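You operate a simulated robot arm through the tools that you are given. There is no shell and no other tool. Be economical: measure what you need, move in short steps, check, and stop when the job is done.

You run a simulated robot arm. Do the job below in one go: nothing can be reset, and whatever is moved stays where it is left.

JOB
Drain the stored charge with the meter on DC, then open the hatch.
Fine: hold DRAIN till the CHARGE lamp is dark; switch the meter off afterwards.
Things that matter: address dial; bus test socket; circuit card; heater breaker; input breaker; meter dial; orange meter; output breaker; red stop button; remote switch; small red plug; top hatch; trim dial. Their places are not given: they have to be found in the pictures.

The check looks at the end state, three seconds after you hand in, the way a careful person would. Anything else that was tipped, shoved, dropped, spilled or broken makes it a failure.

ROBOT AND FRAMES
A 7-joint arm with a two-finger parallel gripper, fixed in place. Base frame: the origin is at the foot of the arm, x ahead of it, y to its left, z up; the work surface is at about z = 0.85. Readings come in m, rad, newtons and seconds.
With the tool pointing down near the work surface it reaches from about 0.3 to 0.7 m from the base axis. Its first joint turns from -1.152 to 1.152 rad. Payload 1.57 kg.
The tool frame sits at the grasp point between the pads (the TCP): z along the fingers, y along the line on which they close. The tips reach 0.03 m beyond it. Largest opening 0.11 m; finger width 0.024, thickness 0.012; the body of the gripper, 0.048 by 0.112 m, starts 0.078 m behind the TCP.
Orientation is that of the tool frame in the base frame, as [roll, pitch, yaw] about the fixed x, y, z axes, in that order (R = Rz(yaw) Ry(pitch) Rx(roll)). With the fingers straight down and closing along the base's y, the tool's x points along the base's -x, its y along +y and its z along -z.

CONTROLS
- The arm moves only by the tool nudge_tool. Its argument "deltas" is one flat list of numbers, 7 for each row, row after row: the finger opening in m, from 0 to 0.11, then the shift along the base's x, y, z in m, then the turn, a rotation vector about the base's x, y, z in rad. In form: [grip, tx, ty, tz, ax, ay, az, grip, tx, ty, tz, ax, ay, az, ...]. A call has 1 to 12 rows; each row shifts and turns the commanded pose from where the row before left it. Each row takes 0.2 s and may step no farther than 0.05 m and 0.15 rad from the row before; otherwise, or with a gripper value out of range, the whole call is refused. Where a pose cannot be reached the arm comes as near as it can. A force on the tool above 40 N (or 10 N above the force at the start of the call, whichever is more), or a blocked arm, ends the call early, and 0.2 s more pass. Each finger travels about 0.108 m/s and halts on what it meets, pressing with about 43 N; the grip force reading is that of the motor and also rises with nothing between the fingers. The clock runs only during rows and for 0.2 s after the last one: add rows that do not move to give the fingers time. The reply holds the time, the measured pose of the TCP, the force on the tool along the base axes, the opening and the grip force, in the units named above and with some noise, with the torque about the TCP (base axes, N m) and any sound that the robot's microphone picked up.
- Cameras (640 x 400 px; columns grow to the right, rows downward): "scene" is fixed at [0.1729, -0.3982, 1.4035]; the picture's right is [0.70, -0.71, 0.00], its down [-0.41, -0.40, -0.82] and it looks along [0.59, 0.58, -0.57] (base axes); focal length 281 px, centre (320, 200). "wrist" rides on the gripper at [0.07, 0.016, -0.141] in the tool frame; the picture's right is [-0.23, 0.97, 0.00], its down [-0.86, -0.20, -0.48] and it looks along [-0.47, -0.11, 0.88] (tool axes); focal length 222 px, centre (320, 200).
- camera(camera): a new picture of that camera. The clock stands still meanwhile.
- pixel_to_xyz(camera, pixels): there is no depth. For up to 12 entries [column, row, z] of the newest picture of that camera ("zoom" is the newest enlarged one), the place [x, y] in the base frame at which the ray of that pixel passes the height z, good to about 0.002 m. The clock stands still meanwhile.
- zoom(camera, box): a new picture of the part [left, top, right, bottom] of that camera's present view, enlarged. The clock stands still meanwhile.
- job_done(): hands the job in; it is judged then, once.

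Go step by step. Measure first, check grasps and placings, and put right what went wrong. The budget is 80 turns and 38 pictures, counting those below and the enlarged ones. Unless the task says otherwise, let go and move clear before handing in, and close with one line.

The tools are called after "Emit:" by a JSON object that holds its "op" and its "data". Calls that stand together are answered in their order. nudge_tool: Moves the arm, as the interface text tells. Its arguments: {"type":"object","properties":{"deltas":{"type":"array","items":{"type":"number"}}},"required":["deltas"]} The other tools are called the same way: camera (camera) takes a picture; pixel_to_xyz (camera, pixels) gives the place at which the rays of pixels pass given heights; zoom (camera, box) takes an enlarged picture of a part of a camera's view; job_done () hands the job in.

At the start:

```text
t: 0.0
ee_pos: [0.3733, 0.1334, 1.2536]
tcp_rot: [3.141, 0.0, 3.141]
wrist_force: [1.2, -0.3, 0.0]
moment: [0.03, 0.01, 0.0]
opening: 0.1099
gripper_force: 0.1
```

scene: 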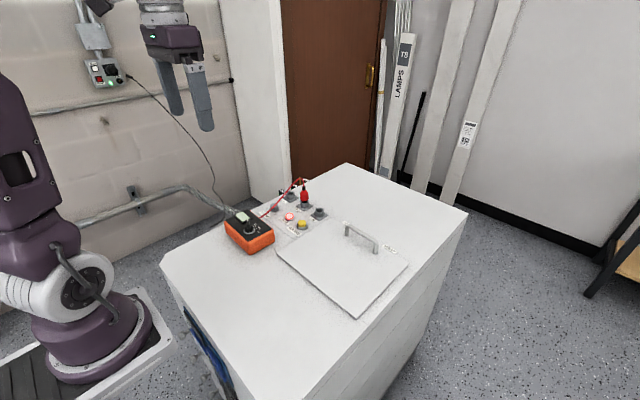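
wrist: 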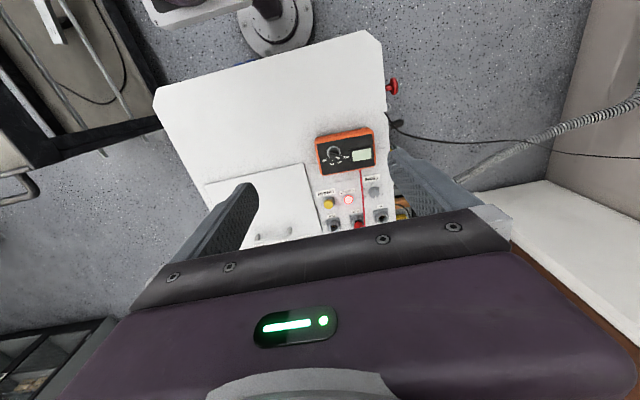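

The pictures show a cabinet with an orange meter near scene (250,232), a small panel near (300,212), and a hatch with a handle near (360,238). I'll enlarge both views.

Emit:
{"op": "zoom", "data": {"camera": "scene", "box": [215, 170, 345, 260]}}

Emit:
{"op": "zoom", "data": {"camera": "wrist", "box": [280, 110, 440, 240]}}

Emit:
{"op": "zoom", "data": {"camera": "scene", "box": [270, 200, 430, 320]}}

```text
4.44 times, centred on (280, 215) of scene
```

zoom: 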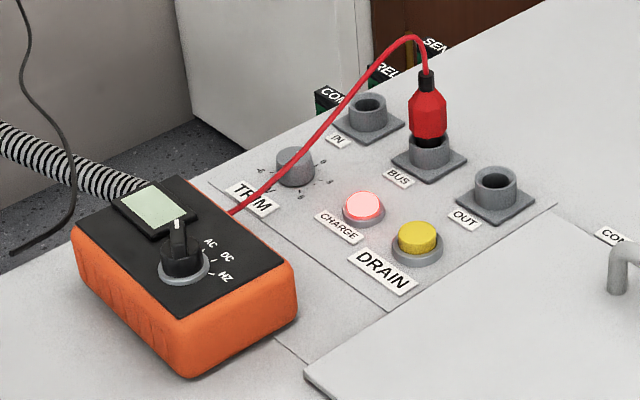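

```text
3.08 times, centred on (360, 175) of wrist
```

zoom: 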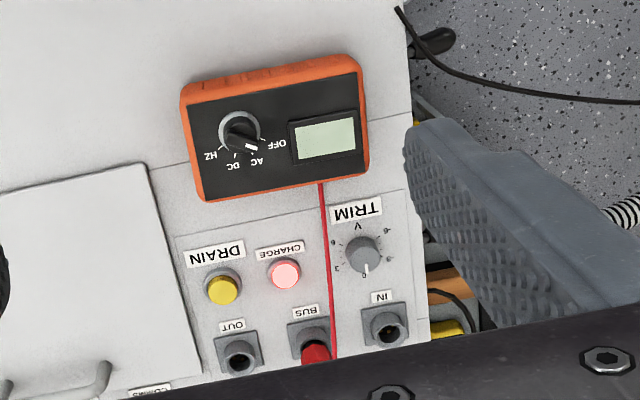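

```text
3.33 times, centred on (350, 260) of scene
```

zoom: 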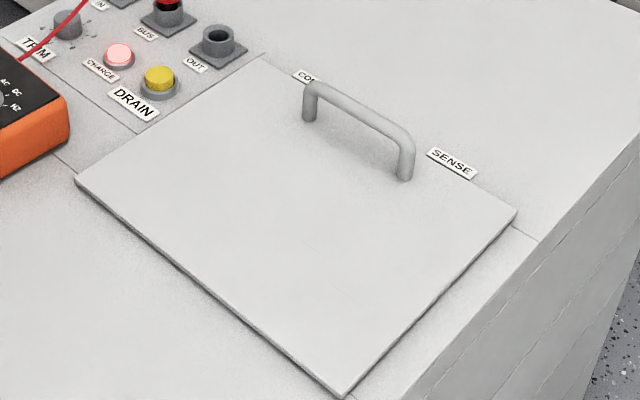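

The plug already sits in BUS, CHARGE is lit, and the meter pointer seems to be near OFF/AC. I'll get coordinates of the main points.

Emit:
{"op": "pixel_to_xyz", "data": {"camera": "scene", "pixels": [[277, 252, 0.85], [355, 318, 0.85], [408, 265, 0.85], [335, 221, 0.85], [347, 162, 0.85], [467, 212, 0.85], [160, 264, 0.85], [302, 224, 0.87], [289, 216, 0.86], [252, 228, 0.9], [347, 226, 0.9], [376, 244, 0.9]]}}

Emit:
{"op": "pixel_to_xyz", "data": {"camera": "wrist", "pixels": [[205, 184, 0.85], [304, 162, 0.85], [322, 232, 0.85], [328, 203, 0.87], [348, 200, 0.87], [337, 154, 0.9], [316, 138, 0.9], [371, 129, 0.9], [376, 168, 0.87], [322, 176, 0.87]]}}

```text
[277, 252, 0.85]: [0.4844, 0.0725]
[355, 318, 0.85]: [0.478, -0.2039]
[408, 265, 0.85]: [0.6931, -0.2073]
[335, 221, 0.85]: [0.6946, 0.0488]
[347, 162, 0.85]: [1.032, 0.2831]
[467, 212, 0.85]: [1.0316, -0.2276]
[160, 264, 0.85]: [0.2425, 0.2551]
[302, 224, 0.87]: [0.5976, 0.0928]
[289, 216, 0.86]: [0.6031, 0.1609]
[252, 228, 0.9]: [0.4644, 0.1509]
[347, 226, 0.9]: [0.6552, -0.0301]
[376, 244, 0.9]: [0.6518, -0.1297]
```

```text
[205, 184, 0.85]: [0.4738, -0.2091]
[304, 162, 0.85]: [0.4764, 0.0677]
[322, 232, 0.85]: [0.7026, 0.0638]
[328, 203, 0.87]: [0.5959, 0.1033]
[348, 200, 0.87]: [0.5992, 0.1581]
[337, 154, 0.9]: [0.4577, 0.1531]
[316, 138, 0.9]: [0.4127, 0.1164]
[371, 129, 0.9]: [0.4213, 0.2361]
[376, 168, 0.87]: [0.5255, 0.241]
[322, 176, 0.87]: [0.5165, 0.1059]
```

Both cameras agree: meter dial near (0.46,0.152), DRAIN near (0.597,0.098). I'll descend for a closer look.

Emit:
{"op": "nudge_tool", "data": {"deltas": [0.11, -0.02, 0.01, -0.045, 0, 0, 0, 0.11, 0, 0.01, -0.045, 0, 0, 0, 0.11, 0, 0.01, -0.045, 0, 0, 0, 0.11, 0, 0, -0.035, 0, 0, 0, 0.11, 0, 0, 0, 0, 0, 0]}}

Emit:
{"op": "camera", "data": {"camera": "wrist"}}

```text
refused: row 1 steps farther than a row can; nothing moved
```

```text
32 pictures are left
```

wrist: 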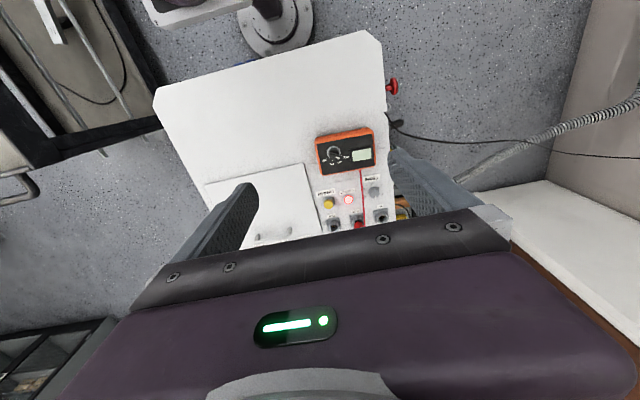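

The move was refused because the first row's combined step was just over 0.05 m, so I'll use smaller steps.

Emit:
{"op": "nudge_tool", "data": {"deltas": [0.11, -0.01, 0.01, -0.04, 0, 0, 0, 0.11, -0.01, 0.01, -0.04, 0, 0, 0, 0.11, 0, 0.01, -0.04, 0, 0, 0, 0.11, 0, 0, -0.04, 0, 0, 0, 0.11, 0, 0, 0, 0, 0, 0]}}

Emit:
{"op": "camera", "data": {"camera": "wrist"}}

```text
t: 1.2
ee_pos: [0.3544, 0.1628, 1.0939]
tcp_rot: [3.14, 0.0, -3.14]
wrist_force: [-0.1, -1.3, 0.3]
moment: [0.02, 0.02, -0.01]
opening: 0.11
gripper_force: 0.1
```

```text
31 pictures are left
```

wrist: 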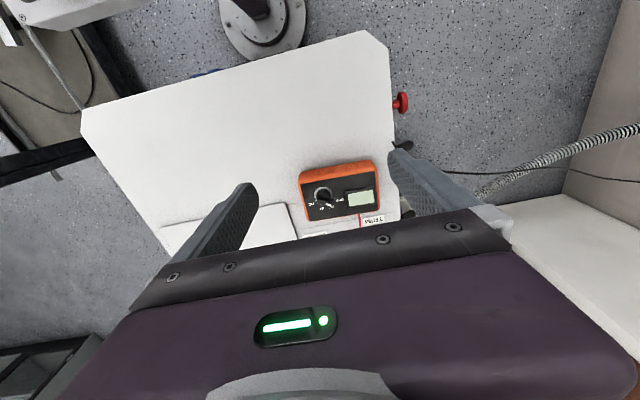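

Emit:
{"op": "zoom", "data": {"camera": "wrist", "box": [292, 155, 388, 225]}}

Emit:
{"op": "pixel_to_xyz", "data": {"camera": "wrist", "pixels": [[324, 195, 0.9], [324, 195, 0.91], [299, 172, 0.9], [376, 160, 0.9]]}}

Emit:
{"op": "zoom", "data": {"camera": "scene", "box": [222, 205, 278, 240]}}

```text
5.71 times, centred on (340, 190) of wrist
```

zoom: 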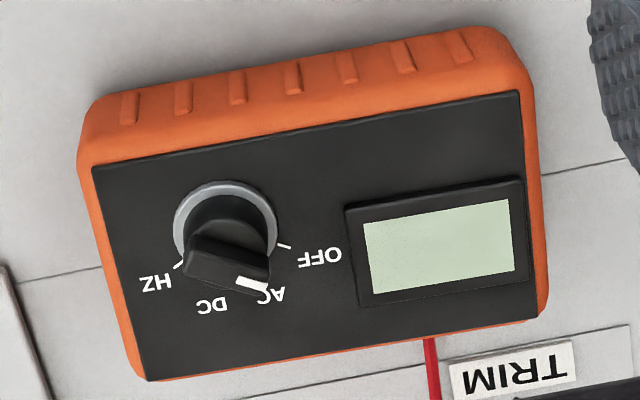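

```text
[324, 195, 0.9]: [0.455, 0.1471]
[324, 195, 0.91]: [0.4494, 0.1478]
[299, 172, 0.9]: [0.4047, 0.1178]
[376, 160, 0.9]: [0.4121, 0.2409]
```

```text
11.43 times, centred on (250, 222) of scene
```

zoom: 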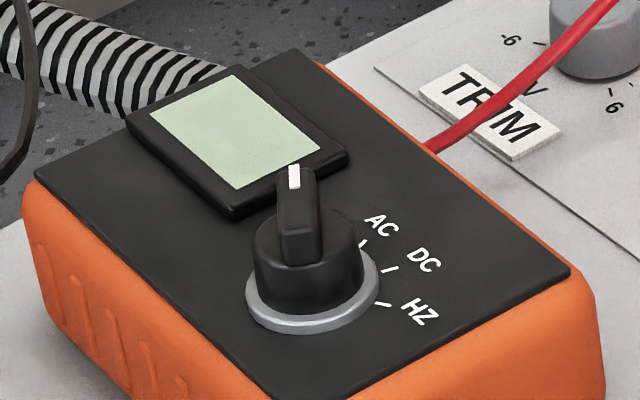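

The dial has a raised bar whose white tip points at OFF (azimuth about 57°), and the markings run OFF, AC, DC, HZ roughly 40° apart. I'll triangulate the heights of the face and knob.

Emit:
{"op": "pixel_to_xyz", "data": {"camera": "scene", "pixels": [[271.9, 228.1, 0.88], [271.9, 228.1, 0.9], [271.9, 228.1, 0.92], [255.5, 231.1, 0.88], [255.5, 231.1, 0.9], [247.6, 219.7, 0.9], [247.6, 219.7, 0.92], [247.6, 219.7, 0.94], [249.4, 230, 0.89]]}}

Emit:
{"op": "pixel_to_xyz", "data": {"camera": "wrist", "pixels": [[310.2, 221.5, 0.88], [310.2, 221.5, 0.9], [310.2, 221.5, 0.92], [315.5, 201.4, 0.88], [315.5, 201.4, 0.9], [328.1, 204.9, 0.9], [328.1, 204.9, 0.92], [328.1, 204.9, 0.94], [323.4, 195.6, 0.89], [334, 198, 0.89]]}}

```text
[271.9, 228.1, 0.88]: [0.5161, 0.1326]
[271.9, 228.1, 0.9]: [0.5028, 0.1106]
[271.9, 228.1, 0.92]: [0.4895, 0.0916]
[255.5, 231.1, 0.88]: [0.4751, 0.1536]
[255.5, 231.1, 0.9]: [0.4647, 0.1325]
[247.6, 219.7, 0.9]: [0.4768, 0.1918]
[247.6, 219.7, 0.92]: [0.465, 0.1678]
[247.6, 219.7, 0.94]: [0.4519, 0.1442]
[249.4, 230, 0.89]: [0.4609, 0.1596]
```

```text
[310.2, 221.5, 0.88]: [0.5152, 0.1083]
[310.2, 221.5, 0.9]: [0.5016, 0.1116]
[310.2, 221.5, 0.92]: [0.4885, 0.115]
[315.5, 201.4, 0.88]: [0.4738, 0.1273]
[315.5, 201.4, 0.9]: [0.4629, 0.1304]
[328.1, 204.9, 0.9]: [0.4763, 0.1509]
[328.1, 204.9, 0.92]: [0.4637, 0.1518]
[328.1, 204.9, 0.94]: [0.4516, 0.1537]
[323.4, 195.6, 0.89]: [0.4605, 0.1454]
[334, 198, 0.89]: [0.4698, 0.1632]
```

The meter face is at z≈0.90, the dial centre at about (0.455,0.147) and the bar top at about 0.932. I'll hover above it with the tool yawed +57° so the pads face the bar's sides.

Emit:
{"op": "nudge_tool", "data": {"deltas": [0.05, 0.0145, -0.0023, -0.0134, 0, 0, 0.142, 0.05, 0.0145, -0.0023, -0.0134, 0, 0, 0.142, 0.05, 0.0145, -0.0023, -0.0134, 0, 0, 0.142, 0.05, 0.0145, -0.0023, -0.0134, 0, 0, 0.142, 0.05, 0.0145, -0.0023, -0.0134, 0, 0, 0.142, 0.05, 0.0145, -0.0023, -0.0134, 0, 0, 0.142, 0.05, 0.0145, -0.0023, -0.0134, 0, 0, 0.142, 0.05, 0, 0, 0, 0, 0, 0]}}

Emit:
{"op": "camera", "data": {"camera": "wrist"}}

```text
t: 3.0
ee_pos: [0.4553, 0.1464, 1.0009]
tcp_rot: [3.14, 0.001, -2.145]
wrist_force: [-0.3, -1.0, -0.2]
moment: [-0.03, -0.02, 0.03]
opening: 0.05
gripper_force: 0.0
```

```text
28 pictures are left
```

wrist: 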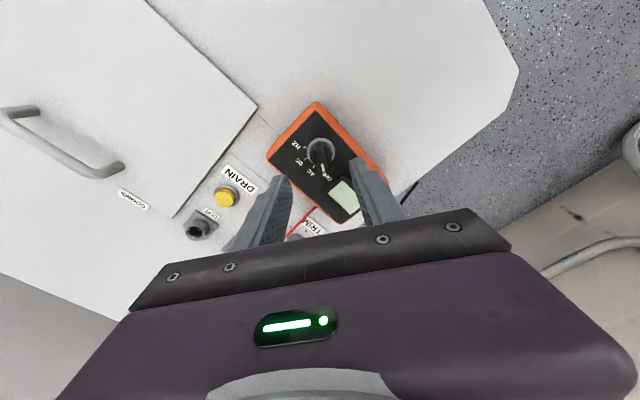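

Emit:
{"op": "zoom", "data": {"camera": "wrist", "box": [264, 110, 376, 180]}}

```text
5.71 times, centred on (320, 145) of wrist
```

zoom: 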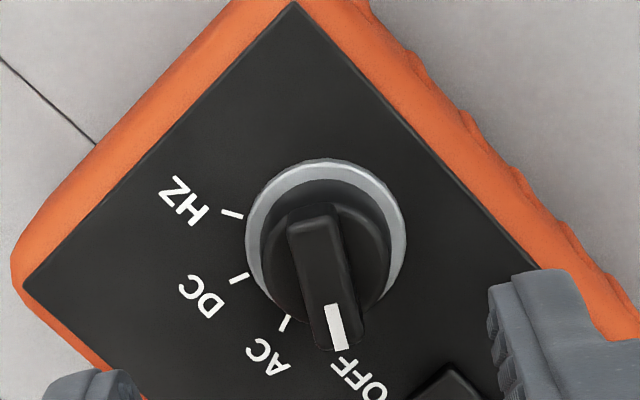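

The pointer clearly sits on OFF. I'll measure the bar's line, the ring and the ticks in this picture.

Emit:
{"op": "pixel_to_xyz", "data": {"camera": "zoom", "pixels": [[313, 225, 0.932], [334, 305, 0.932], [338, 348, 0.932], [326, 236, 0.902], [246, 236, 0.902], [406, 236, 0.902], [232, 213, 0.9], [239, 278, 0.9], [285, 323, 0.9], [326, 158, 0.902]]}}

```text
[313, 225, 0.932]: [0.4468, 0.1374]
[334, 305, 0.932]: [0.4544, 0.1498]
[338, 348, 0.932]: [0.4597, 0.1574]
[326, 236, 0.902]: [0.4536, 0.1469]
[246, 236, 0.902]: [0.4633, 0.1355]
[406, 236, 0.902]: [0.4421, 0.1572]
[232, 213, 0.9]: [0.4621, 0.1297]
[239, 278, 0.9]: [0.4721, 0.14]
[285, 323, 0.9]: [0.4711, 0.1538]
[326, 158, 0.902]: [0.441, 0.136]
```

Ring centre is (0.4535,0.147), the bar's azimuth is 57°, and DC is at about −20°. I'll centre, lower the tips to z≈0.921 beside the bar, and close.

Emit:
{"op": "nudge_tool", "data": {"deltas": [0.04, -0.0018, 0.0006, -0.0167, 0, 0, 0, 0.04, 0, 0, -0.0167, 0, 0, 0, 0.04, 0, 0, -0.0167, 0, 0, 0, 0.04, 0, 0, 0, 0, 0, 0, 0.02, 0, 0, 0, 0, 0, 0, 0.0, 0, 0, 0, 0, 0, 0, 0.0, 0, 0, 0, 0, 0, 0]}}

Emit:
{"op": "zoom", "data": {"camera": "wrist", "box": [240, 110, 400, 210]}}

```text
t: 4.6
ee_pos: [0.4524, 0.1465, 0.9514]
tcp_rot: [-3.142, 0.001, -2.148]
wrist_force: [2.1, -4.3, 0.2]
moment: [-0.18, 0.0, -0.01]
opening: 0.0086
gripper_force: 27.1
```

```text
4.00 times, centred on (320, 160) of wrist
```

zoom: 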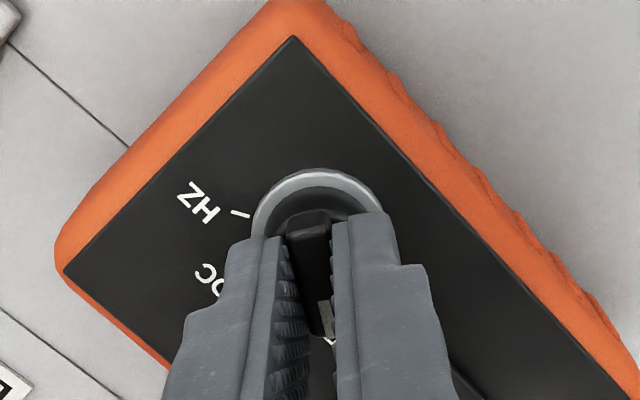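

The bar is gripped (opening 8.6 mm). I'll turn clockwise about 40° first and check that the meter body stays put.

Emit:
{"op": "nudge_tool", "data": {"deltas": [0.0, 0, 0, 0, 0, 0, -0.14, 0.0, 0, 0, 0, 0, 0, -0.14, 0.0, 0, 0, 0, 0, 0, -0.14, 0.0, 0, 0, 0, 0, 0, -0.14, 0.0, 0, 0, 0, 0, 0, -0.14]}}

Emit:
{"op": "zoom", "data": {"camera": "scene", "box": [215, 180, 311, 240]}}

```text
t: 5.8
ee_pos: [0.4526, 0.1477, 0.9507]
tcp_rot: [-3.141, 0.0, -2.851]
wrist_force: [-3.7, -11.6, 19.1]
moment: [-0.37, 0.34, 0.06]
opening: 0.0085
gripper_force: 27.7
```

```text
6.67 times, centred on (263, 210) of scene
```

zoom: 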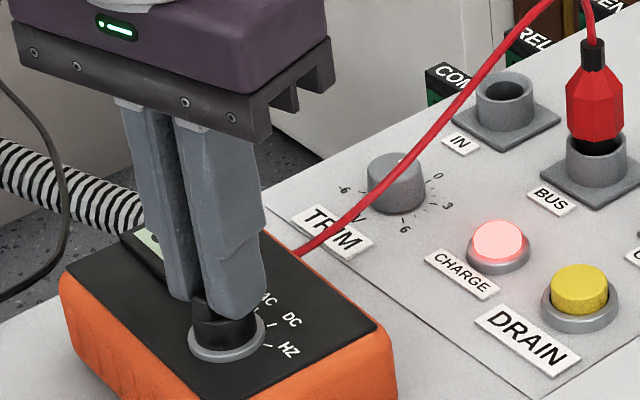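

The meter is steady and the dial is turning, though there's a 19 N vertical load, so I'll ease up slightly and complete the turn to DC.

Emit:
{"op": "nudge_tool", "data": {"deltas": [0.0, 0, 0, 0.0015, 0, 0, -0.14, 0.0, 0, 0, 0, 0, 0, -0.14, 0.0, 0, 0, 0, 0, 0, -0.14, 0.0, 0, 0, 0, 0, 0, -0.14, 0.0, 0, 0, 0, 0, 0, -0.14, 0.0, 0, 0, 0, 0, 0, 0]}}

Emit:
{"op": "zoom", "data": {"camera": "wrist", "box": [240, 110, 400, 210]}}

```text
t: 7.2
ee_pos: [0.454, 0.1489, 0.9522]
tcp_rot: [-3.141, 0.0, 2.734]
wrist_force: [-1.0, -1.0, -0.4]
moment: [-0.07, 0.13, -0.05]
opening: 0.0085
gripper_force: 28.2
```

```text
4.00 times, centred on (320, 160) of wrist
```

zoom: 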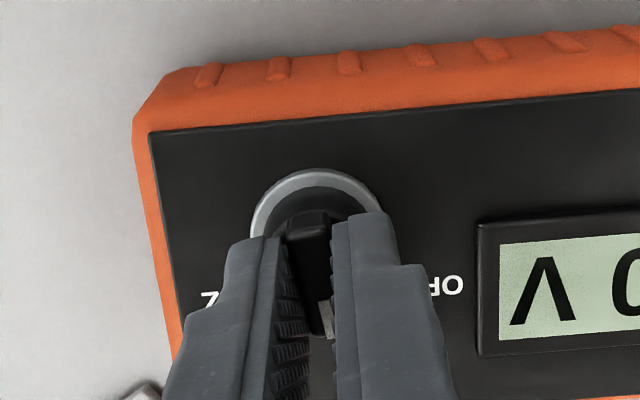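

The turn is complete and the display shows volts, but the meter edge in this view suggests that the body may have rotated. I'll check with the scene camera.

Emit:
{"op": "zoom", "data": {"camera": "scene", "box": [215, 170, 345, 260]}}

```text
4.44 times, centred on (280, 215) of scene
```

zoom: 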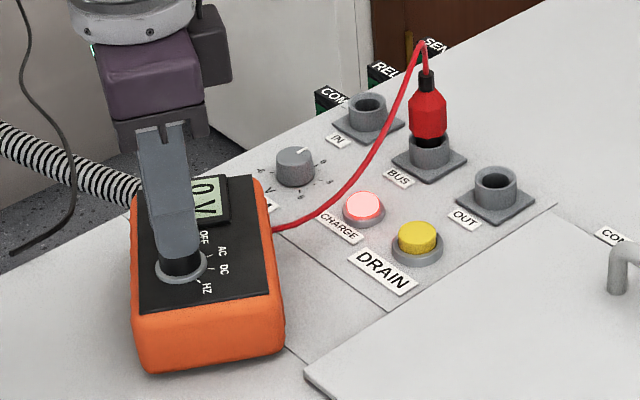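

The body did swing about 28° clockwise after I removed the downward load, since friction alone doesn't hold it. I'll swing it back unloaded, then press down while turning the dial.

Emit:
{"op": "nudge_tool", "data": {"deltas": [0.0, 0, 0, 0, 0, 0, 0.12, 0.0, 0, 0, 0, 0, 0, 0.12, 0.0, 0, 0, 0, 0, 0, 0.12, 0.0, 0, 0, 0, 0, 0, 0.12, 0.0, 0, 0, 0, 0, 0, 0]}}

Emit:
{"op": "zoom", "data": {"camera": "scene", "box": [215, 170, 345, 260]}}

```text
t: 8.4
ee_pos: [0.4533, 0.1477, 0.951]
tcp_rot: [3.141, 0.001, -3.064]
wrist_force: [0.3, -0.8, -0.1]
moment: [-0.1, 0.1, 0.03]
opening: 0.0085
gripper_force: 27.5
```

```text
4.44 times, centred on (280, 215) of scene
```

zoom: 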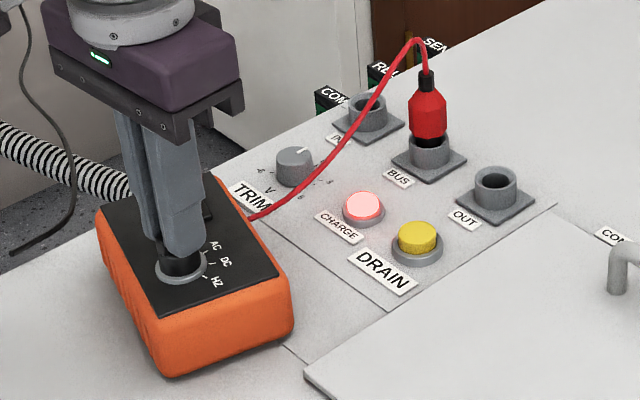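

The body is about 13° short of its original pose and the dial now reads AC relative to it. I'll rotate back another 0.22 rad and check.

Emit:
{"op": "nudge_tool", "data": {"deltas": [0.0, 0, 0, 0, 0, 0, 0.11, 0.0, 0, 0, 0, 0, 0, 0.12, 0.0, 0, 0, 0, 0, 0, 0]}}

Emit:
{"op": "zoom", "data": {"camera": "scene", "box": [215, 170, 345, 260]}}

```text
t: 9.2
ee_pos: [0.4524, 0.1481, 0.9516]
tcp_rot: [-3.141, -0.001, -2.835]
wrist_force: [-0.1, -0.1, -0.1]
moment: [-0.13, 0.03, 0.01]
opening: 0.0087
gripper_force: 27.5
```

```text
4.44 times, centred on (280, 215) of scene
```

zoom: 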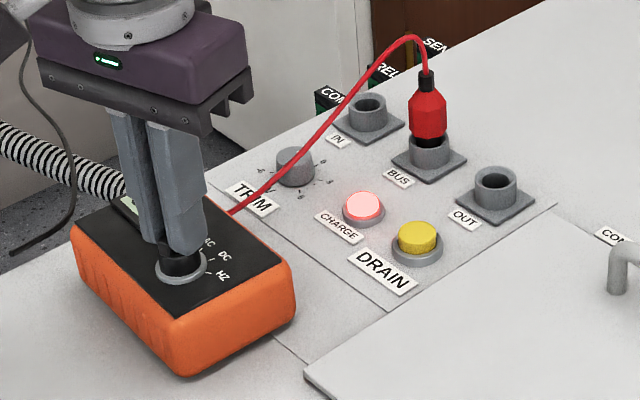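

The body is back in place. Now I'll press down lightly and read the force.

Emit:
{"op": "nudge_tool", "data": {"deltas": [0.0, 0, 0, -0.001, 0, 0, 0, 0.0, 0, 0, -0.0015, 0, 0, 0]}}

```text
t: 9.8
ee_pos: [0.4536, 0.1461, 0.9502]
tcp_rot: [-3.141, 0.002, -2.838]
wrist_force: [-1.3, -6.3, 21.3]
moment: [-0.15, 0.01, 0.04]
opening: 0.0085
gripper_force: 27.6
```

The load is 21 N; I'll add a touch more and turn −0.74 rad.

Emit:
{"op": "nudge_tool", "data": {"deltas": [0.0, 0, 0, -0.0007, 0, 0, -0.1, 0.0, 0, 0, 0, 0, 0, -0.13, 0.0, 0, 0, 0, 0, 0, -0.13, 0.0, 0, 0, 0, 0, 0, -0.13, 0.0, 0, 0, 0, 0, 0, -0.13, 0.0, 0, 0, 0, 0, 0, -0.1]}}

Emit:
{"op": "zoom", "data": {"camera": "scene", "box": [215, 170, 345, 260]}}

```text
t: 10.7
ee_pos: [0.4533, 0.1468, 0.9491]
tcp_rot: [-3.141, 0.002, 3.04]
wrist_force: [-2.5, -0.5, 7.5]
moment: [-0.04, -0.03, -0.01]
opening: 0.0088
gripper_force: 27.1
stopped in row 4: the force on the tool passed its limit at 40 N (the readings are from after the stop); the commanded pose is now the measured one
```

```text
4.44 times, centred on (280, 215) of scene
```

zoom: 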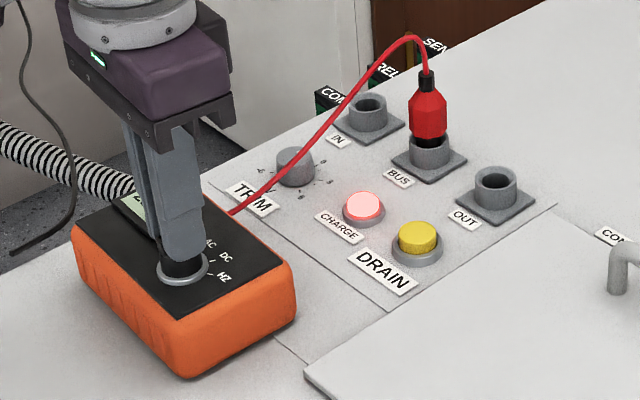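

The body stayed still and the dial has turned 23°. I'll press again a bit and finish the remaining 0.3 rad.

Emit:
{"op": "nudge_tool", "data": {"deltas": [0.0, 0, 0, -0.001, 0, 0, 0, 0.0, 0, 0, 0, 0, 0, -0.1, 0.0, 0, 0, 0, 0, 0, -0.1, 0.0, 0, 0, 0, 0, 0, -0.1, 0.0, 0, 0, 0, 0, 0, 0]}}

Emit:
{"op": "zoom", "data": {"camera": "scene", "box": [215, 170, 345, 260]}}

```text
t: 11.4
ee_pos: [0.4531, 0.1457, 0.9492]
tcp_rot: [3.141, 0.004, 2.921]
wrist_force: [-4.6, -1.2, 9.9]
moment: [-0.1, -0.19, -0.02]
opening: 0.0084
gripper_force: 27.4
stopped in row 3: the force on the tool passed its limit at 41 N (the readings are from after the stop); the commanded pose is now the measured one
```

```text
4.44 times, centred on (280, 215) of scene
```

zoom: 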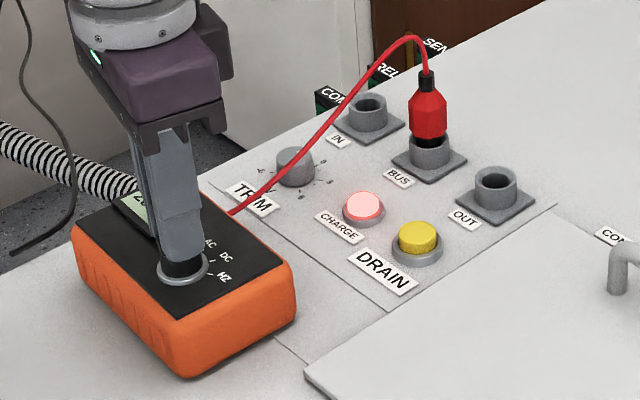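

Now at about −12.6°, the display shows a "20…" reading. About 0.17 rad remains, which I'll do in smaller steps.

Emit:
{"op": "nudge_tool", "data": {"deltas": [0.0, 0, 0, -0.0005, 0, 0, -0.03, 0.0, 0, 0, 0, 0, 0, -0.05, 0.0, 0, 0, 0, 0, 0, -0.05, 0.0, 0, 0, 0, 0, 0, -0.05, 0.0, 0, 0, 0, 0, 0, 0]}}

Emit:
{"op": "zoom", "data": {"camera": "wrist", "box": [240, 100, 416, 210]}}

```text
t: 12.6
ee_pos: [0.4538, 0.1471, 0.9507]
tcp_rot: [3.14, 0.004, 2.739]
wrist_force: [-6.4, -1.9, 10.1]
moment: [-0.25, -0.14, -0.02]
opening: 0.0088
gripper_force: 27.1
stopped in row 5: the force on the tool passed its limit at 40 N (the readings are from after the stop); the commanded pose is now the measured one
```

```text
3.64 times, centred on (328, 155) of wrist
```

zoom: 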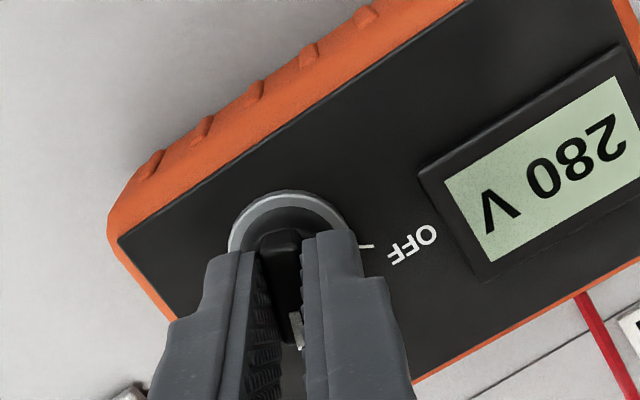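

The meter reads 280 V, the bar is at −23° (DC) and the body is in place. I'll release, rise and look at the pointer and panel.

Emit:
{"op": "nudge_tool", "data": {"deltas": [0.02, 0, 0, 0.0, 0, 0, 0, 0.04, 0, 0, 0.0, 0, 0, 0, 0.04, 0, 0, 0.02, 0, 0, 0, 0.04, 0, 0, 0.03, 0, 0, 0, 0.04, 0, 0, 0.03, 0, 0, 0, 0.04, 0, 0, 0, 0, 0, 0]}}

Emit:
{"op": "camera", "data": {"camera": "wrist"}}

```text
t: 14.0
ee_pos: [0.4541, 0.1466, 1.0298]
tcp_rot: [3.139, 0.004, 2.738]
wrist_force: [0.2, 0.5, -0.3]
moment: [-0.04, -0.01, 0.0]
opening: 0.0399
gripper_force: 0.1
```

```text
17 pictures are left
```

wrist: 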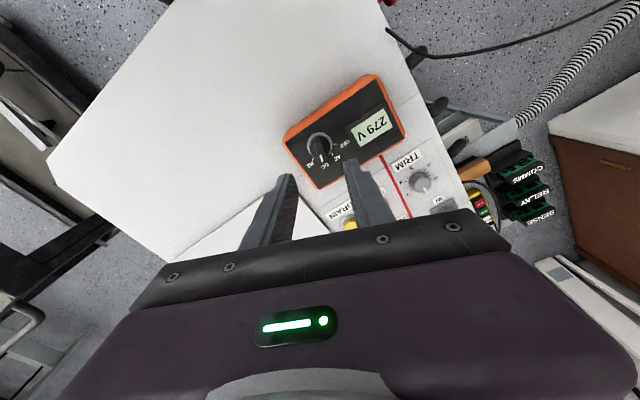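

The pointer is on DC and the display reads 279 V. Before pressing DRAIN, I'll locate the button, plug and cable to keep clear of them.

Emit:
{"op": "pixel_to_xyz", "data": {"camera": "scene", "pixels": [[301.8, 223.1, 0.86], [301.8, 223.1, 0.865], [304.3, 205, 0.87], [304.3, 192, 0.9], [304.3, 187, 0.93], [299, 178, 0.95], [299, 178, 0.98], [281, 197, 0.95], [281, 197, 0.92], [319, 217, 0.87]]}}

```text
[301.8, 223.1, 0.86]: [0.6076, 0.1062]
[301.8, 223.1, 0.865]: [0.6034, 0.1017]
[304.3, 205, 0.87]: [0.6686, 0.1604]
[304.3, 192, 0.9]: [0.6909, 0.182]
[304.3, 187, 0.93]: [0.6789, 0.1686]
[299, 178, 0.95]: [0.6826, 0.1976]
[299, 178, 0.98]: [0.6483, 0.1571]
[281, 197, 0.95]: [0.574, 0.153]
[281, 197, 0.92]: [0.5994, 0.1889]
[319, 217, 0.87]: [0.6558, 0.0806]
```

The button is at about (0.602,0.103), z≈0.864; the plug and cable stay at y>0.15. I'll close the fingers, yaw to +60° for clearance and hover over DRAIN.

Emit:
{"op": "nudge_tool", "data": {"deltas": [0, 0.0148, -0.0044, 0, 0, 0, 0.145, 0, 0.0148, -0.0044, 0, 0, 0, 0.145, 0, 0.0148, -0.0044, 0, 0, 0, 0.145, 0, 0.0148, -0.0044, 0, 0, 0, 0.145, 0, 0.0148, -0.0044, 0, 0, 0, 0.145, 0, 0.0148, -0.0044, 0, 0, 0, 0.145, 0, 0.0148, -0.0044, 0, 0, 0, 0.145, 0, 0.0148, -0.0044, 0, 0, 0, 0.145, 0, 0.0148, -0.0044, 0, 0, 0, 0.145, 0, 0.0148, -0.0044, 0, 0, 0, 0.145, 0, 0, 0, -0.04, 0, 0, 0, 0, 0, 0, -0.03, 0, 0, 0]}}

Emit:
{"op": "camera", "data": {"camera": "wrist"}}

```text
t: 16.6
ee_pos: [0.6029, 0.1044, 0.9592]
tcp_rot: [-3.141, 0.003, -2.095]
wrist_force: [-0.3, -0.2, 0.0]
moment: [-0.03, -0.01, 0.01]
opening: 0.0
gripper_force: 21.3
```

```text
16 pictures are left
```

wrist: 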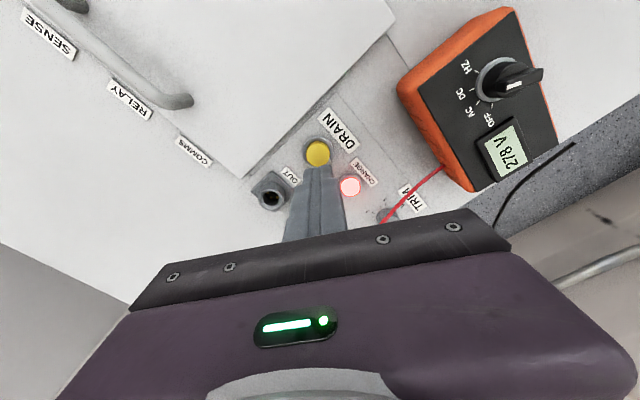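

Emit:
{"op": "pixel_to_xyz", "data": {"camera": "wrist", "pixels": [[318, 153, 0.864], [270, 195, 0.88], [178, 101, 0.9], [350, 186, 0.86]]}}

Emit:
{"op": "nudge_tool", "data": {"deltas": [0, 0, 0, -0.03, 0, 0, 0, 0, 0, 0, -0.02, 0, 0, 0]}}

```text
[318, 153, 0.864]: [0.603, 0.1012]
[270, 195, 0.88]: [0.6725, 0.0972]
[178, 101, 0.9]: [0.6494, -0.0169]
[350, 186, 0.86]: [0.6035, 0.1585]
```

```text
t: 17.2
ee_pos: [0.6023, 0.103, 0.9089]
tcp_rot: [3.139, 0.004, -2.093]
wrist_force: [0.2, -0.3, -0.1]
moment: [-0.02, 0.0, -0.01]
opening: 0.0
gripper_force: 20.6
```

Centred over the button with tips at 0.879; I'll press down in small steps.

Emit:
{"op": "nudge_tool", "data": {"deltas": [0, 0, -0.0015, -0.005, 0, 0, 0, 0, 0, 0, -0.004, 0, 0, 0, 0, 0, 0, -0.003, 0, 0, 0, 0, 0, 0, -0.002, 0, 0, 0]}}

```text
t: 18.2
ee_pos: [0.6026, 0.1025, 0.896]
tcp_rot: [3.14, 0.004, -2.094]
wrist_force: [-0.5, -0.5, 2.3]
moment: [-0.04, 0.04, -0.02]
opening: 0.0
gripper_force: 21.1
heard: click
```

A click and 2.3 N show the button is being pressed. I'll press 1.5 mm more, hold, and watch the lamp.

Emit:
{"op": "nudge_tool", "data": {"deltas": [0, 0, 0, -0.0015, 0, 0, 0, 0, 0, 0, 0, 0, 0, 0, 0, 0, 0, 0, 0, 0, 0, 0, 0, 0, 0, 0, 0, 0, 0, 0, 0, 0, 0, 0, 0, 0, 0, 0, 0, 0, 0, 0, 0, 0, 0, 0, 0, 0, 0, 0, 0, 0, 0, 0, 0, 0]}}

Emit:
{"op": "camera", "data": {"camera": "wrist"}}

```text
t: 20.0
ee_pos: [0.6021, 0.1009, 0.8934]
tcp_rot: [3.138, 0.002, -2.093]
wrist_force: [0.3, 0.2, 4.1]
moment: [0.01, 0.0, 0.0]
opening: 0.0
gripper_force: 20.8
```

```text
15 pictures are left
```

wrist: 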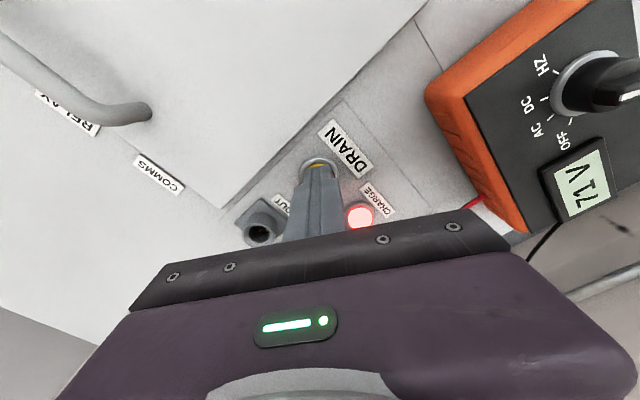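

The voltage has fallen to 71 V and the lamp is still lit. I'll keep holding.

Emit:
{"op": "nudge_tool", "data": {"deltas": [0, 0, 0, 0, 0, 0, 0, 0, 0, 0, 0, 0, 0, 0, 0, 0, 0, 0, 0, 0, 0, 0, 0, 0, 0, 0, 0, 0, 0, 0, 0, 0, 0, 0, 0, 0, 0, 0, 0, 0, 0, 0, 0, 0, 0, 0, 0, 0, 0, 0, 0, 0, 0, 0, 0, 0, 0, 0, 0, 0, 0, 0, 0, 0, 0, 0, 0, 0, 0, 0, 0, 0, 0, 0, 0, 0, 0, 0, 0, 0, 0, 0, 0, 0]}}

Emit:
{"op": "nudge_tool", "data": {"deltas": [0, 0, 0, 0, 0, 0, 0, 0, 0, 0, 0, 0, 0, 0, 0, 0, 0, 0, 0, 0, 0, 0, 0, 0, 0, 0, 0, 0, 0, 0, 0, 0, 0, 0, 0, 0, 0, 0, 0, 0, 0, 0, 0, 0, 0, 0, 0, 0, 0, 0, 0, 0, 0, 0, 0, 0, 0, 0, 0, 0, 0, 0, 0, 0, 0, 0, 0, 0, 0, 0, 0, 0, 0, 0, 0, 0, 0, 0, 0, 0, 0, 0, 0, 0]}}

Emit:
{"op": "camera", "data": {"camera": "wrist"}}

```text
t: 22.6
ee_pos: [0.6022, 0.1012, 0.8947]
tcp_rot: [3.141, 0.003, -2.094]
wrist_force: [0.5, 0.7, 4.3]
moment: [-0.02, -0.02, -0.01]
opening: 0.0
gripper_force: 21.6
```

```text
t: 25.2
ee_pos: [0.602, 0.1009, 0.8931]
tcp_rot: [3.138, 0.004, -2.094]
wrist_force: [0.7, -0.1, 4.4]
moment: [-0.04, 0.0, 0.03]
opening: 0.0
gripper_force: 21.1
```

```text
14 pictures are left
```

wrist: 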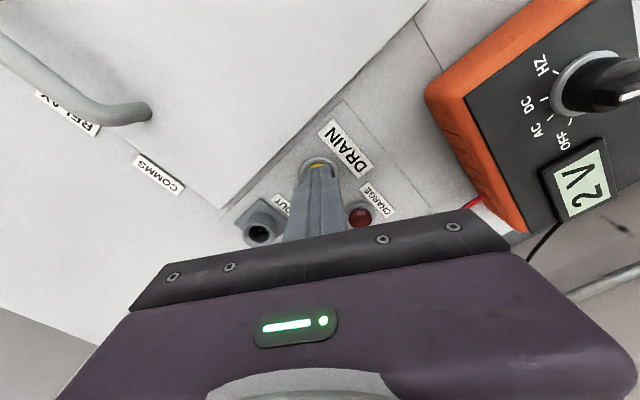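

CHARGE is dark at 2 V. I'll hold for another two seconds, then rise straight up and check the lamp stays dark.

Emit:
{"op": "nudge_tool", "data": {"deltas": [0, 0, 0, 0, 0, 0, 0, 0, 0, 0, 0, 0, 0, 0, 0, 0, 0, 0, 0, 0, 0, 0, 0, 0, 0, 0, 0, 0, 0, 0, 0, 0, 0, 0, 0, 0, 0, 0, 0, 0, 0, 0, 0, 0, 0, 0, 0, 0, 0, 0, 0, 0, 0, 0, 0, 0, 0, 0, 0, 0, 0, 0, 0, 0, 0, 0, 0, 0, 0, 0, 0, 0, 0, 0, 0, 0, 0, 0, 0, 0, 0, 0, 0, 0]}}

Emit:
{"op": "nudge_tool", "data": {"deltas": [0, 0, 0, 0.035, 0, 0, 0, 0, 0, 0, 0.035, 0, 0, 0, 0, 0, 0, 0.035, 0, 0, 0, 0, 0, 0, 0.03, 0, 0, 0, 0, 0, 0, 0, 0, 0, 0]}}

Emit:
{"op": "camera", "data": {"camera": "wrist"}}

```text
t: 27.8
ee_pos: [0.6024, 0.1024, 0.8953]
tcp_rot: [3.14, 0.003, -2.093]
wrist_force: [-0.4, -0.2, 4.0]
moment: [0.01, 0.0, 0.0]
opening: 0.0
gripper_force: 21.0
```

```text
t: 29.0
ee_pos: [0.602, 0.1035, 1.0285]
tcp_rot: [3.141, 0.004, -2.094]
wrist_force: [-0.7, 0.3, 0.5]
moment: [-0.03, 0.0, 0.01]
opening: 0.0003
gripper_force: 21.3
```

```text
13 pictures are left
```

wrist: 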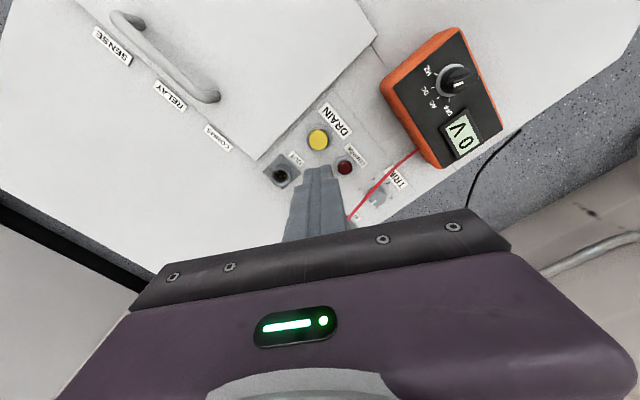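

Lamp dark, 0 V. Now back to the dial at yaw −23° to switch the meter OFF.

Emit:
{"op": "nudge_tool", "data": {"deltas": [0.04, -0.0148, 0.0044, 0, 0, 0, -0.145, 0.04, -0.0148, 0.0044, 0, 0, 0, -0.145, 0.04, -0.0148, 0.0044, 0, 0, 0, -0.145, 0.04, -0.0148, 0.0044, 0, 0, 0, -0.145, 0.04, -0.0148, 0.0044, 0, 0, 0, -0.145, 0.04, -0.0148, 0.0044, 0, 0, 0, -0.145, 0.04, -0.0148, 0.0044, 0, 0, 0, -0.145, 0.04, -0.0148, 0.0044, 0, 0, 0, -0.145, 0.04, -0.0148, 0.0044, 0, 0, 0, -0.145, 0.04, -0.0148, 0.0044, 0, 0, 0, -0.145, 0.04, 0, 0, -0.03, 0, 0, 0, 0.04, 0, 0, 0, 0, 0, 0]}}

Emit:
{"op": "zoom", "data": {"camera": "wrist", "box": [264, 110, 376, 180]}}

```text
t: 31.6
ee_pos: [0.4539, 0.1464, 0.9975]
tcp_rot: [3.14, 0.004, 2.735]
wrist_force: [1.4, 1.3, -0.1]
moment: [-0.02, 0.0, 0.01]
opening: 0.04
gripper_force: 0.1
```

```text
5.71 times, centred on (320, 145) of wrist
```

zoom: 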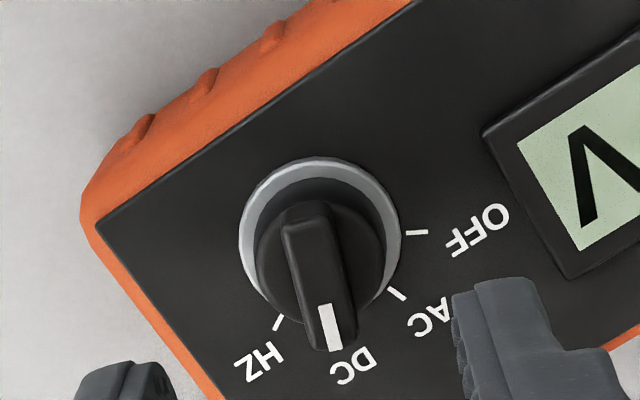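

Emit:
{"op": "pixel_to_xyz", "data": {"camera": "zoom", "pixels": [[307, 225, 0.932], [332, 345, 0.932], [240, 236, 0.902], [400, 236, 0.902], [417, 232, 0.9], [397, 293, 0.9], [320, 236, 0.902], [277, 323, 0.9]]}}

```text
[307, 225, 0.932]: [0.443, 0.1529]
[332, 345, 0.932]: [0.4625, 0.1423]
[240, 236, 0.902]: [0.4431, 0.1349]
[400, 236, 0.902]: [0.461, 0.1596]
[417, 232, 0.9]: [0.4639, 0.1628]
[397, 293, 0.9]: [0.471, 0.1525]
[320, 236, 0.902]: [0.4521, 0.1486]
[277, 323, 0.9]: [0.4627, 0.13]
```

The pointer is on DC and the centre is at about (0.452,0.148). I'll descend and grip the bar.

Emit:
{"op": "nudge_tool", "data": {"deltas": [0.04, -0.0015, 0.001, -0.016, 0, 0, 0, 0.04, 0, 0, -0.016, 0, 0, 0, 0.04, 0, 0, -0.014, 0, 0, 0, 0.04, 0, 0, 0, 0, 0, 0, 0.02, 0, 0, 0, 0, 0, 0, 0.0, 0, 0, 0, 0, 0, 0, 0.0, 0, 0, 0, 0, 0, 0, 0.0, 0, 0, -0.0015, 0, 0, 0, 0.0, 0, 0, 0, 0, 0, 0]}}

```text
t: 33.6
ee_pos: [0.4533, 0.1467, 0.9517]
tcp_rot: [3.14, 0.006, 2.739]
wrist_force: [-0.6, -0.7, 20.9]
moment: [-0.02, 0.02, 0.0]
opening: 0.0087
gripper_force: 27.7
```

Gripped with a 21 N downward load. Turning counter-clockwise toward OFF.

Emit:
{"op": "nudge_tool", "data": {"deltas": [0.0, 0, 0, 0, 0, 0, 0.08, 0.0, 0, 0, 0, 0, 0, 0.1, 0.0, 0, 0, 0, 0, 0, 0.1, 0.0, 0, 0, 0, 0, 0, 0.1, 0.0, 0, 0, 0, 0, 0, 0.1, 0.0, 0, 0, 0, 0, 0, 0.1, 0.0, 0, 0, 0, 0, 0, 0.1]}}

Emit:
{"op": "zoom", "data": {"camera": "scene", "box": [215, 170, 345, 260]}}

```text
t: 35.2
ee_pos: [0.4527, 0.1462, 0.9506]
tcp_rot: [3.14, 0.007, -2.864]
wrist_force: [2.2, -2.0, 19.3]
moment: [-0.07, -0.02, 0.01]
opening: 0.0086
gripper_force: 27.2
```

```text
4.44 times, centred on (280, 215) of scene
```

zoom: 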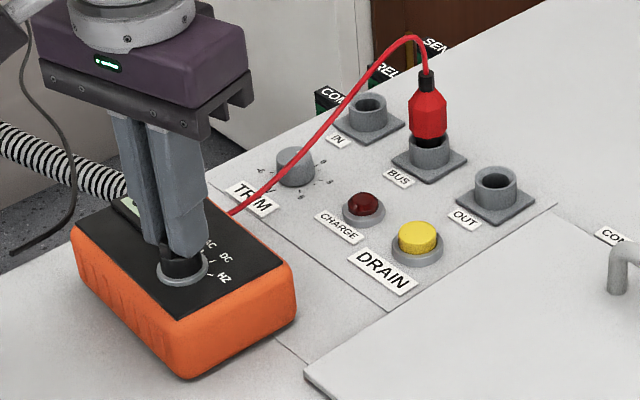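

The body is steady and the dial is now at AC. I'll continue another 0.73 rad to OFF.

Emit:
{"op": "nudge_tool", "data": {"deltas": [0.0, 0, 0, 0, 0, 0, 0.1, 0.0, 0, 0, 0, 0, 0, 0.1, 0.0, 0, 0, 0, 0, 0, 0.1, 0.0, 0, 0, 0, 0, 0, 0.1, 0.0, 0, 0, 0, 0, 0, 0.1, 0.0, 0, 0, 0, 0, 0, 0.1, 0.0, 0, 0, 0, 0, 0, 0.1, 0.0, 0, 0, 0, 0, 0, 0]}}

```text
t: 37.0
ee_pos: [0.4524, 0.1465, 0.9505]
tcp_rot: [3.139, 0.004, -2.163]
wrist_force: [4.2, -6.2, 7.0]
moment: [0.06, -0.25, 0.03]
opening: 0.0085
gripper_force: 27.2
```

Yaw is back to its original OFF angle (−2.16). I'll release, rise and check.

Emit:
{"op": "nudge_tool", "data": {"deltas": [0.02, 0, 0, 0, 0, 0, 0, 0.04, 0, 0, 0, 0, 0, 0, 0.04, 0, 0, 0.02, 0, 0, 0, 0.04, 0, 0, 0.03, 0, 0, 0, 0.04, 0, 0, 0.03, 0, 0, 0, 0.04, 0, 0, 0, 0, 0, 0]}}

Emit:
{"op": "zoom", "data": {"camera": "wrist", "box": [240, 80, 400, 180]}}

```text
t: 38.4
ee_pos: [0.4511, 0.1468, 1.0315]
tcp_rot: [3.14, 0.005, -2.166]
wrist_force: [0.5, 0.0, -0.7]
moment: [-0.01, 0.01, 0.01]
opening: 0.0401
gripper_force: 0.0
```

```text
4.00 times, centred on (320, 130) of wrist
```

zoom: 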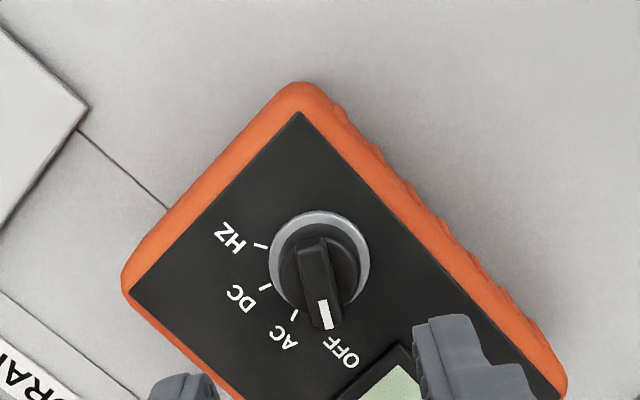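

The meter is OFF and stands where it was. Next the hatch: I'll rise, yaw to +90° so the fingers close along x across the handle bar, and look at it from above.

Emit:
{"op": "nudge_tool", "data": {"deltas": [0.04, 0.02, -0.03, 0.02, 0, 0, 0.148, 0.05, 0.025, -0.04, 0.01, 0, 0, 0.148, 0.06, 0.025, -0.04, 0.01, 0, 0, 0.148, 0.06, 0.025, -0.04, 0, 0, 0, 0.151, 0.06, 0.025, -0.04, 0, 0, 0, 0, 0.06, 0.025, -0.03, 0, 0, 0, 0, 0.06, 0.025, 0, 0, 0, 0, 0, 0.06, 0.025, 0, 0, 0, 0, 0, 0.06, 0, 0, 0, 0, 0, 0]}}

Emit:
{"op": "camera", "data": {"camera": "wrist"}}

```text
refused: row 4 steps farther than a row can; nothing moved
```

```text
9 pictures are left
```

wrist: 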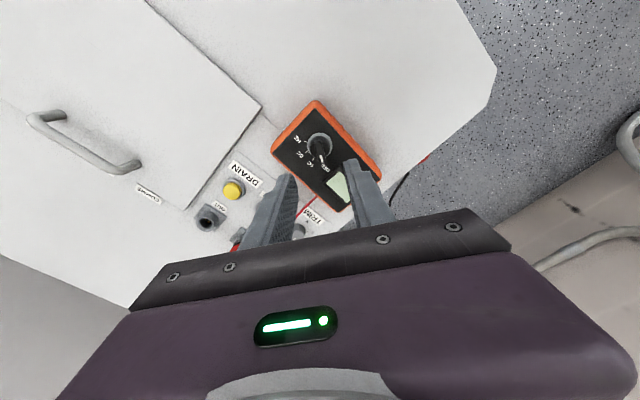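

That move was refused for a 0.151 rad turn; the picture shows the handle at (40,117)–(135,163), which I can triangulate. Resending the corrected move.

Emit:
{"op": "pixel_to_xyz", "data": {"camera": "wrist", "pixels": [[38, 116, 0.89], [38, 116, 0.91], [130, 168, 0.89], [130, 168, 0.91], [48, 124, 0.86], [260, 106, 0.86]]}}

Emit:
{"op": "nudge_tool", "data": {"deltas": [0.04, 0.02, -0.03, 0.02, 0, 0, 0.147, 0.05, 0.025, -0.04, 0.01, 0, 0, 0.147, 0.06, 0.025, -0.04, 0.01, 0, 0, 0.147, 0.06, 0.025, -0.04, 0, 0, 0, 0.147, 0.06, 0.025, -0.04, 0, 0, 0, 0, 0.06, 0.025, -0.03, 0, 0, 0, 0, 0.06, 0.025, 0, 0, 0, 0, 0, 0.06, 0.025, 0, 0, 0, 0, 0, 0.06, 0, 0, 0, 0, 0, 0]}}

```text
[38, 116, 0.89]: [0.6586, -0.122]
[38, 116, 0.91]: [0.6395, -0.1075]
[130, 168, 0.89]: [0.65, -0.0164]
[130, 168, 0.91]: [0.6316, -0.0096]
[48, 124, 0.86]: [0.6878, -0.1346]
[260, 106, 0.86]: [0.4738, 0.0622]
```

```text
t: 40.4
ee_pos: [0.6471, -0.0732, 1.0712]
tcp_rot: [3.14, 0.003, -1.577]
wrist_force: [0.6, 0.1, -0.1]
moment: [-0.03, 0.01, 0.0]
opening: 0.06
gripper_force: 0.1
```

Emit:
{"op": "camera", "data": {"camera": "wrist"}}

```text
8 pictures are left
```

wrist: 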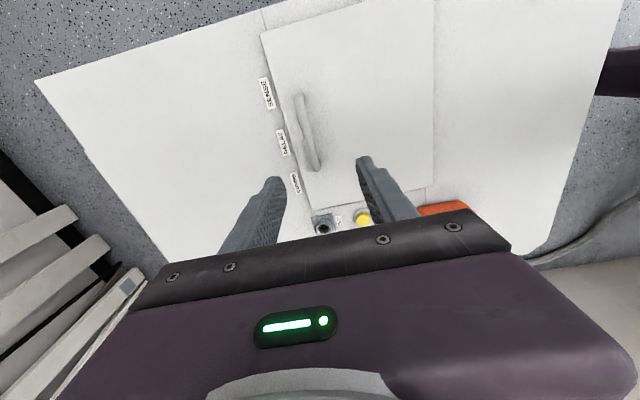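

Emit:
{"op": "pixel_to_xyz", "data": {"camera": "wrist", "pixels": [[299, 96, 0.89], [299, 96, 0.9], [299, 96, 0.91], [314, 166, 0.89], [314, 166, 0.9], [314, 166, 0.91], [307, 130, 0.9]]}}

Emit:
{"op": "pixel_to_xyz", "data": {"camera": "scene", "pixels": [[346, 225, 0.89], [346, 225, 0.9], [346, 225, 0.91], [377, 243, 0.89], [377, 243, 0.9], [377, 243, 0.91]]}}

```text
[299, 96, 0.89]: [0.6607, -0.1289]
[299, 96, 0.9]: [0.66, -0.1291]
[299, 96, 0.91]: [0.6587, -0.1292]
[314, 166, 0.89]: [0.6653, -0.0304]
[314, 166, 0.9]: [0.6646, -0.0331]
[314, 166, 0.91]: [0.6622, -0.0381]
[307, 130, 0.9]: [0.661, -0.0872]
```

```text
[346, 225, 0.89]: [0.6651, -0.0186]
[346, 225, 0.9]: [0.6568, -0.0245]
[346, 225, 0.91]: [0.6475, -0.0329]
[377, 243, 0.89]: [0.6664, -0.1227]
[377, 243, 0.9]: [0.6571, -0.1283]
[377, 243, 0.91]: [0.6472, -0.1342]
```

The handle bar is at x≈0.660, y −0.03…−0.128, z≈0.896. I'll straddle it with the TCP at z 0.902 (tips 1 cm above the lid) and close.

Emit:
{"op": "nudge_tool", "data": {"deltas": [0.06, 0.0065, -0.003, -0.04, 0, 0, 0, 0.06, 0.0065, -0.002, -0.04, 0, 0, 0, 0.06, 0, 0, -0.04, 0, 0, 0, 0.06, 0, 0, -0.03, 0, 0, 0, 0.06, 0, 0, -0.017, 0, 0, 0, 0.06, 0, 0, 0, 0, 0, 0]}}

Emit:
{"op": "camera", "data": {"camera": "scene"}}

```text
t: 41.8
ee_pos: [0.6614, -0.0791, 0.9035]
tcp_rot: [3.141, 0.006, -1.579]
wrist_force: [0.5, -0.2, 0.1]
moment: [-0.01, 0.02, -0.02]
opening: 0.06
gripper_force: 0.1
```

```text
7 pictures are left
```

scene: 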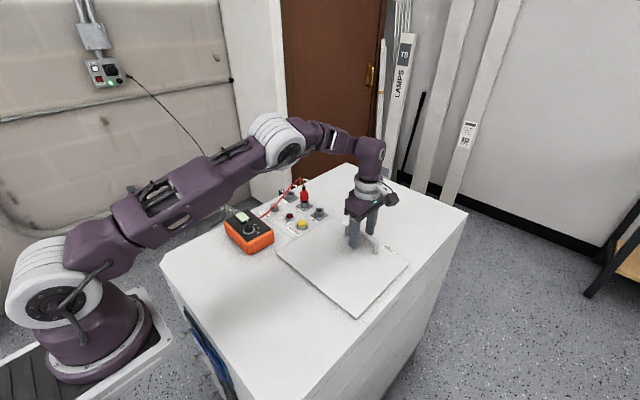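

The fingers straddle the bar and the arm is clear of the meter and plug. Closing on the bar.

Emit:
{"op": "nudge_tool", "data": {"deltas": [0.03, 0, 0, 0, 0, 0, 0, 0.0, 0, 0, 0, 0, 0, 0, 0.0, 0, 0, 0, 0, 0, 0, 0.0, 0, 0, 0, 0, 0, 0]}}

```text
t: 42.8
ee_pos: [0.6607, -0.0774, 0.904]
tcp_rot: [3.139, 0.004, -1.575]
wrist_force: [2.1, -0.2, -2.5]
moment: [-0.05, -0.05, 0.32]
opening: 0.0127
gripper_force: 30.0
```

Gripped (12.7 mm). I'll lift slightly along the arc for a hinge at the near edge (x≈0.484) and read the forces.

Emit:
{"op": "nudge_tool", "data": {"deltas": [0.0, -0.001, 0, 0.005, 0, 0, 0, 0.0, -0.001, 0, 0.005, 0, 0, 0, 0.0, -0.001, 0, 0.005, 0, 0, 0, 0.0, 0, 0, 0, 0, 0, 0]}}

```text
t: 43.8
ee_pos: [0.6578, -0.0779, 0.9193]
tcp_rot: [3.137, 0.006, -1.576]
wrist_force: [1.8, 2.1, -23.5]
moment: [0.07, -0.03, 0.33]
opening: 0.0128
gripper_force: 29.4
```

It rose 15 mm with a 23 N load. I'll check that the lid has pivoted rather than the fingers slipping.

Emit:
{"op": "zoom", "data": {"camera": "scene", "box": [260, 180, 436, 330]}}

```text
2.67 times, centred on (348, 255) of scene
```

zoom: 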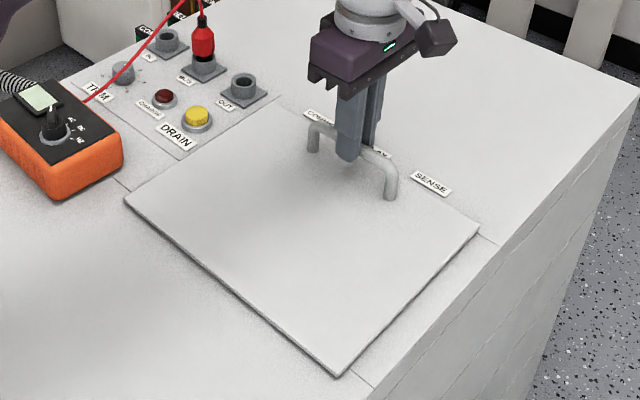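

The lid corners (scene ≈(408,267),(355,320)) haven't risen: the pads slid up the bar under ~23 N. I'll regrip lower, then tilt the tool about the bar so the lower finger hooks under it rather than relying on friction.

Emit:
{"op": "nudge_tool", "data": {"deltas": [0.03, 0.001, 0, 0, 0, 0, 0, 0.03, 0.001, 0, -0.008, 0, 0, 0, 0.03, 0, 0, 0, 0, 0, 0, 0.0, 0, 0, 0, 0, 0, 0, 0.0, 0, 0, 0, 0, 0, 0, 0.0, 0, 0, 0, 0, 0, 0]}}

```text
t: 45.2
ee_pos: [0.6594, -0.0785, 0.9109]
tcp_rot: [-3.141, 0.002, -1.577]
wrist_force: [4.2, -0.7, 2.8]
moment: [-0.19, -0.07, 0.34]
opening: 0.0129
gripper_force: 29.6
```

Regripped with TCP at 0.911. Now tilting about the bar in two stages, watching forces.

Emit:
{"op": "nudge_tool", "data": {"deltas": [0.0, -0.0015, 0, -0.0001, 0, -0.1, 0, 0.0, -0.0015, 0, -0.0003, 0, -0.1, 0, 0.0, -0.0014, 0, -0.0004, 0, -0.1, 0, 0.0, -0.0014, 0, -0.0005, 0, -0.1, 0]}}

```text
t: 46.2
ee_pos: [0.6524, -0.0788, 0.9093]
tcp_rot: [-2.744, 0.007, -1.575]
wrist_force: [0.5, -1.3, -0.7]
moment: [-0.2, 0.17, -0.02]
opening: 0.0131
gripper_force: 29.4
```

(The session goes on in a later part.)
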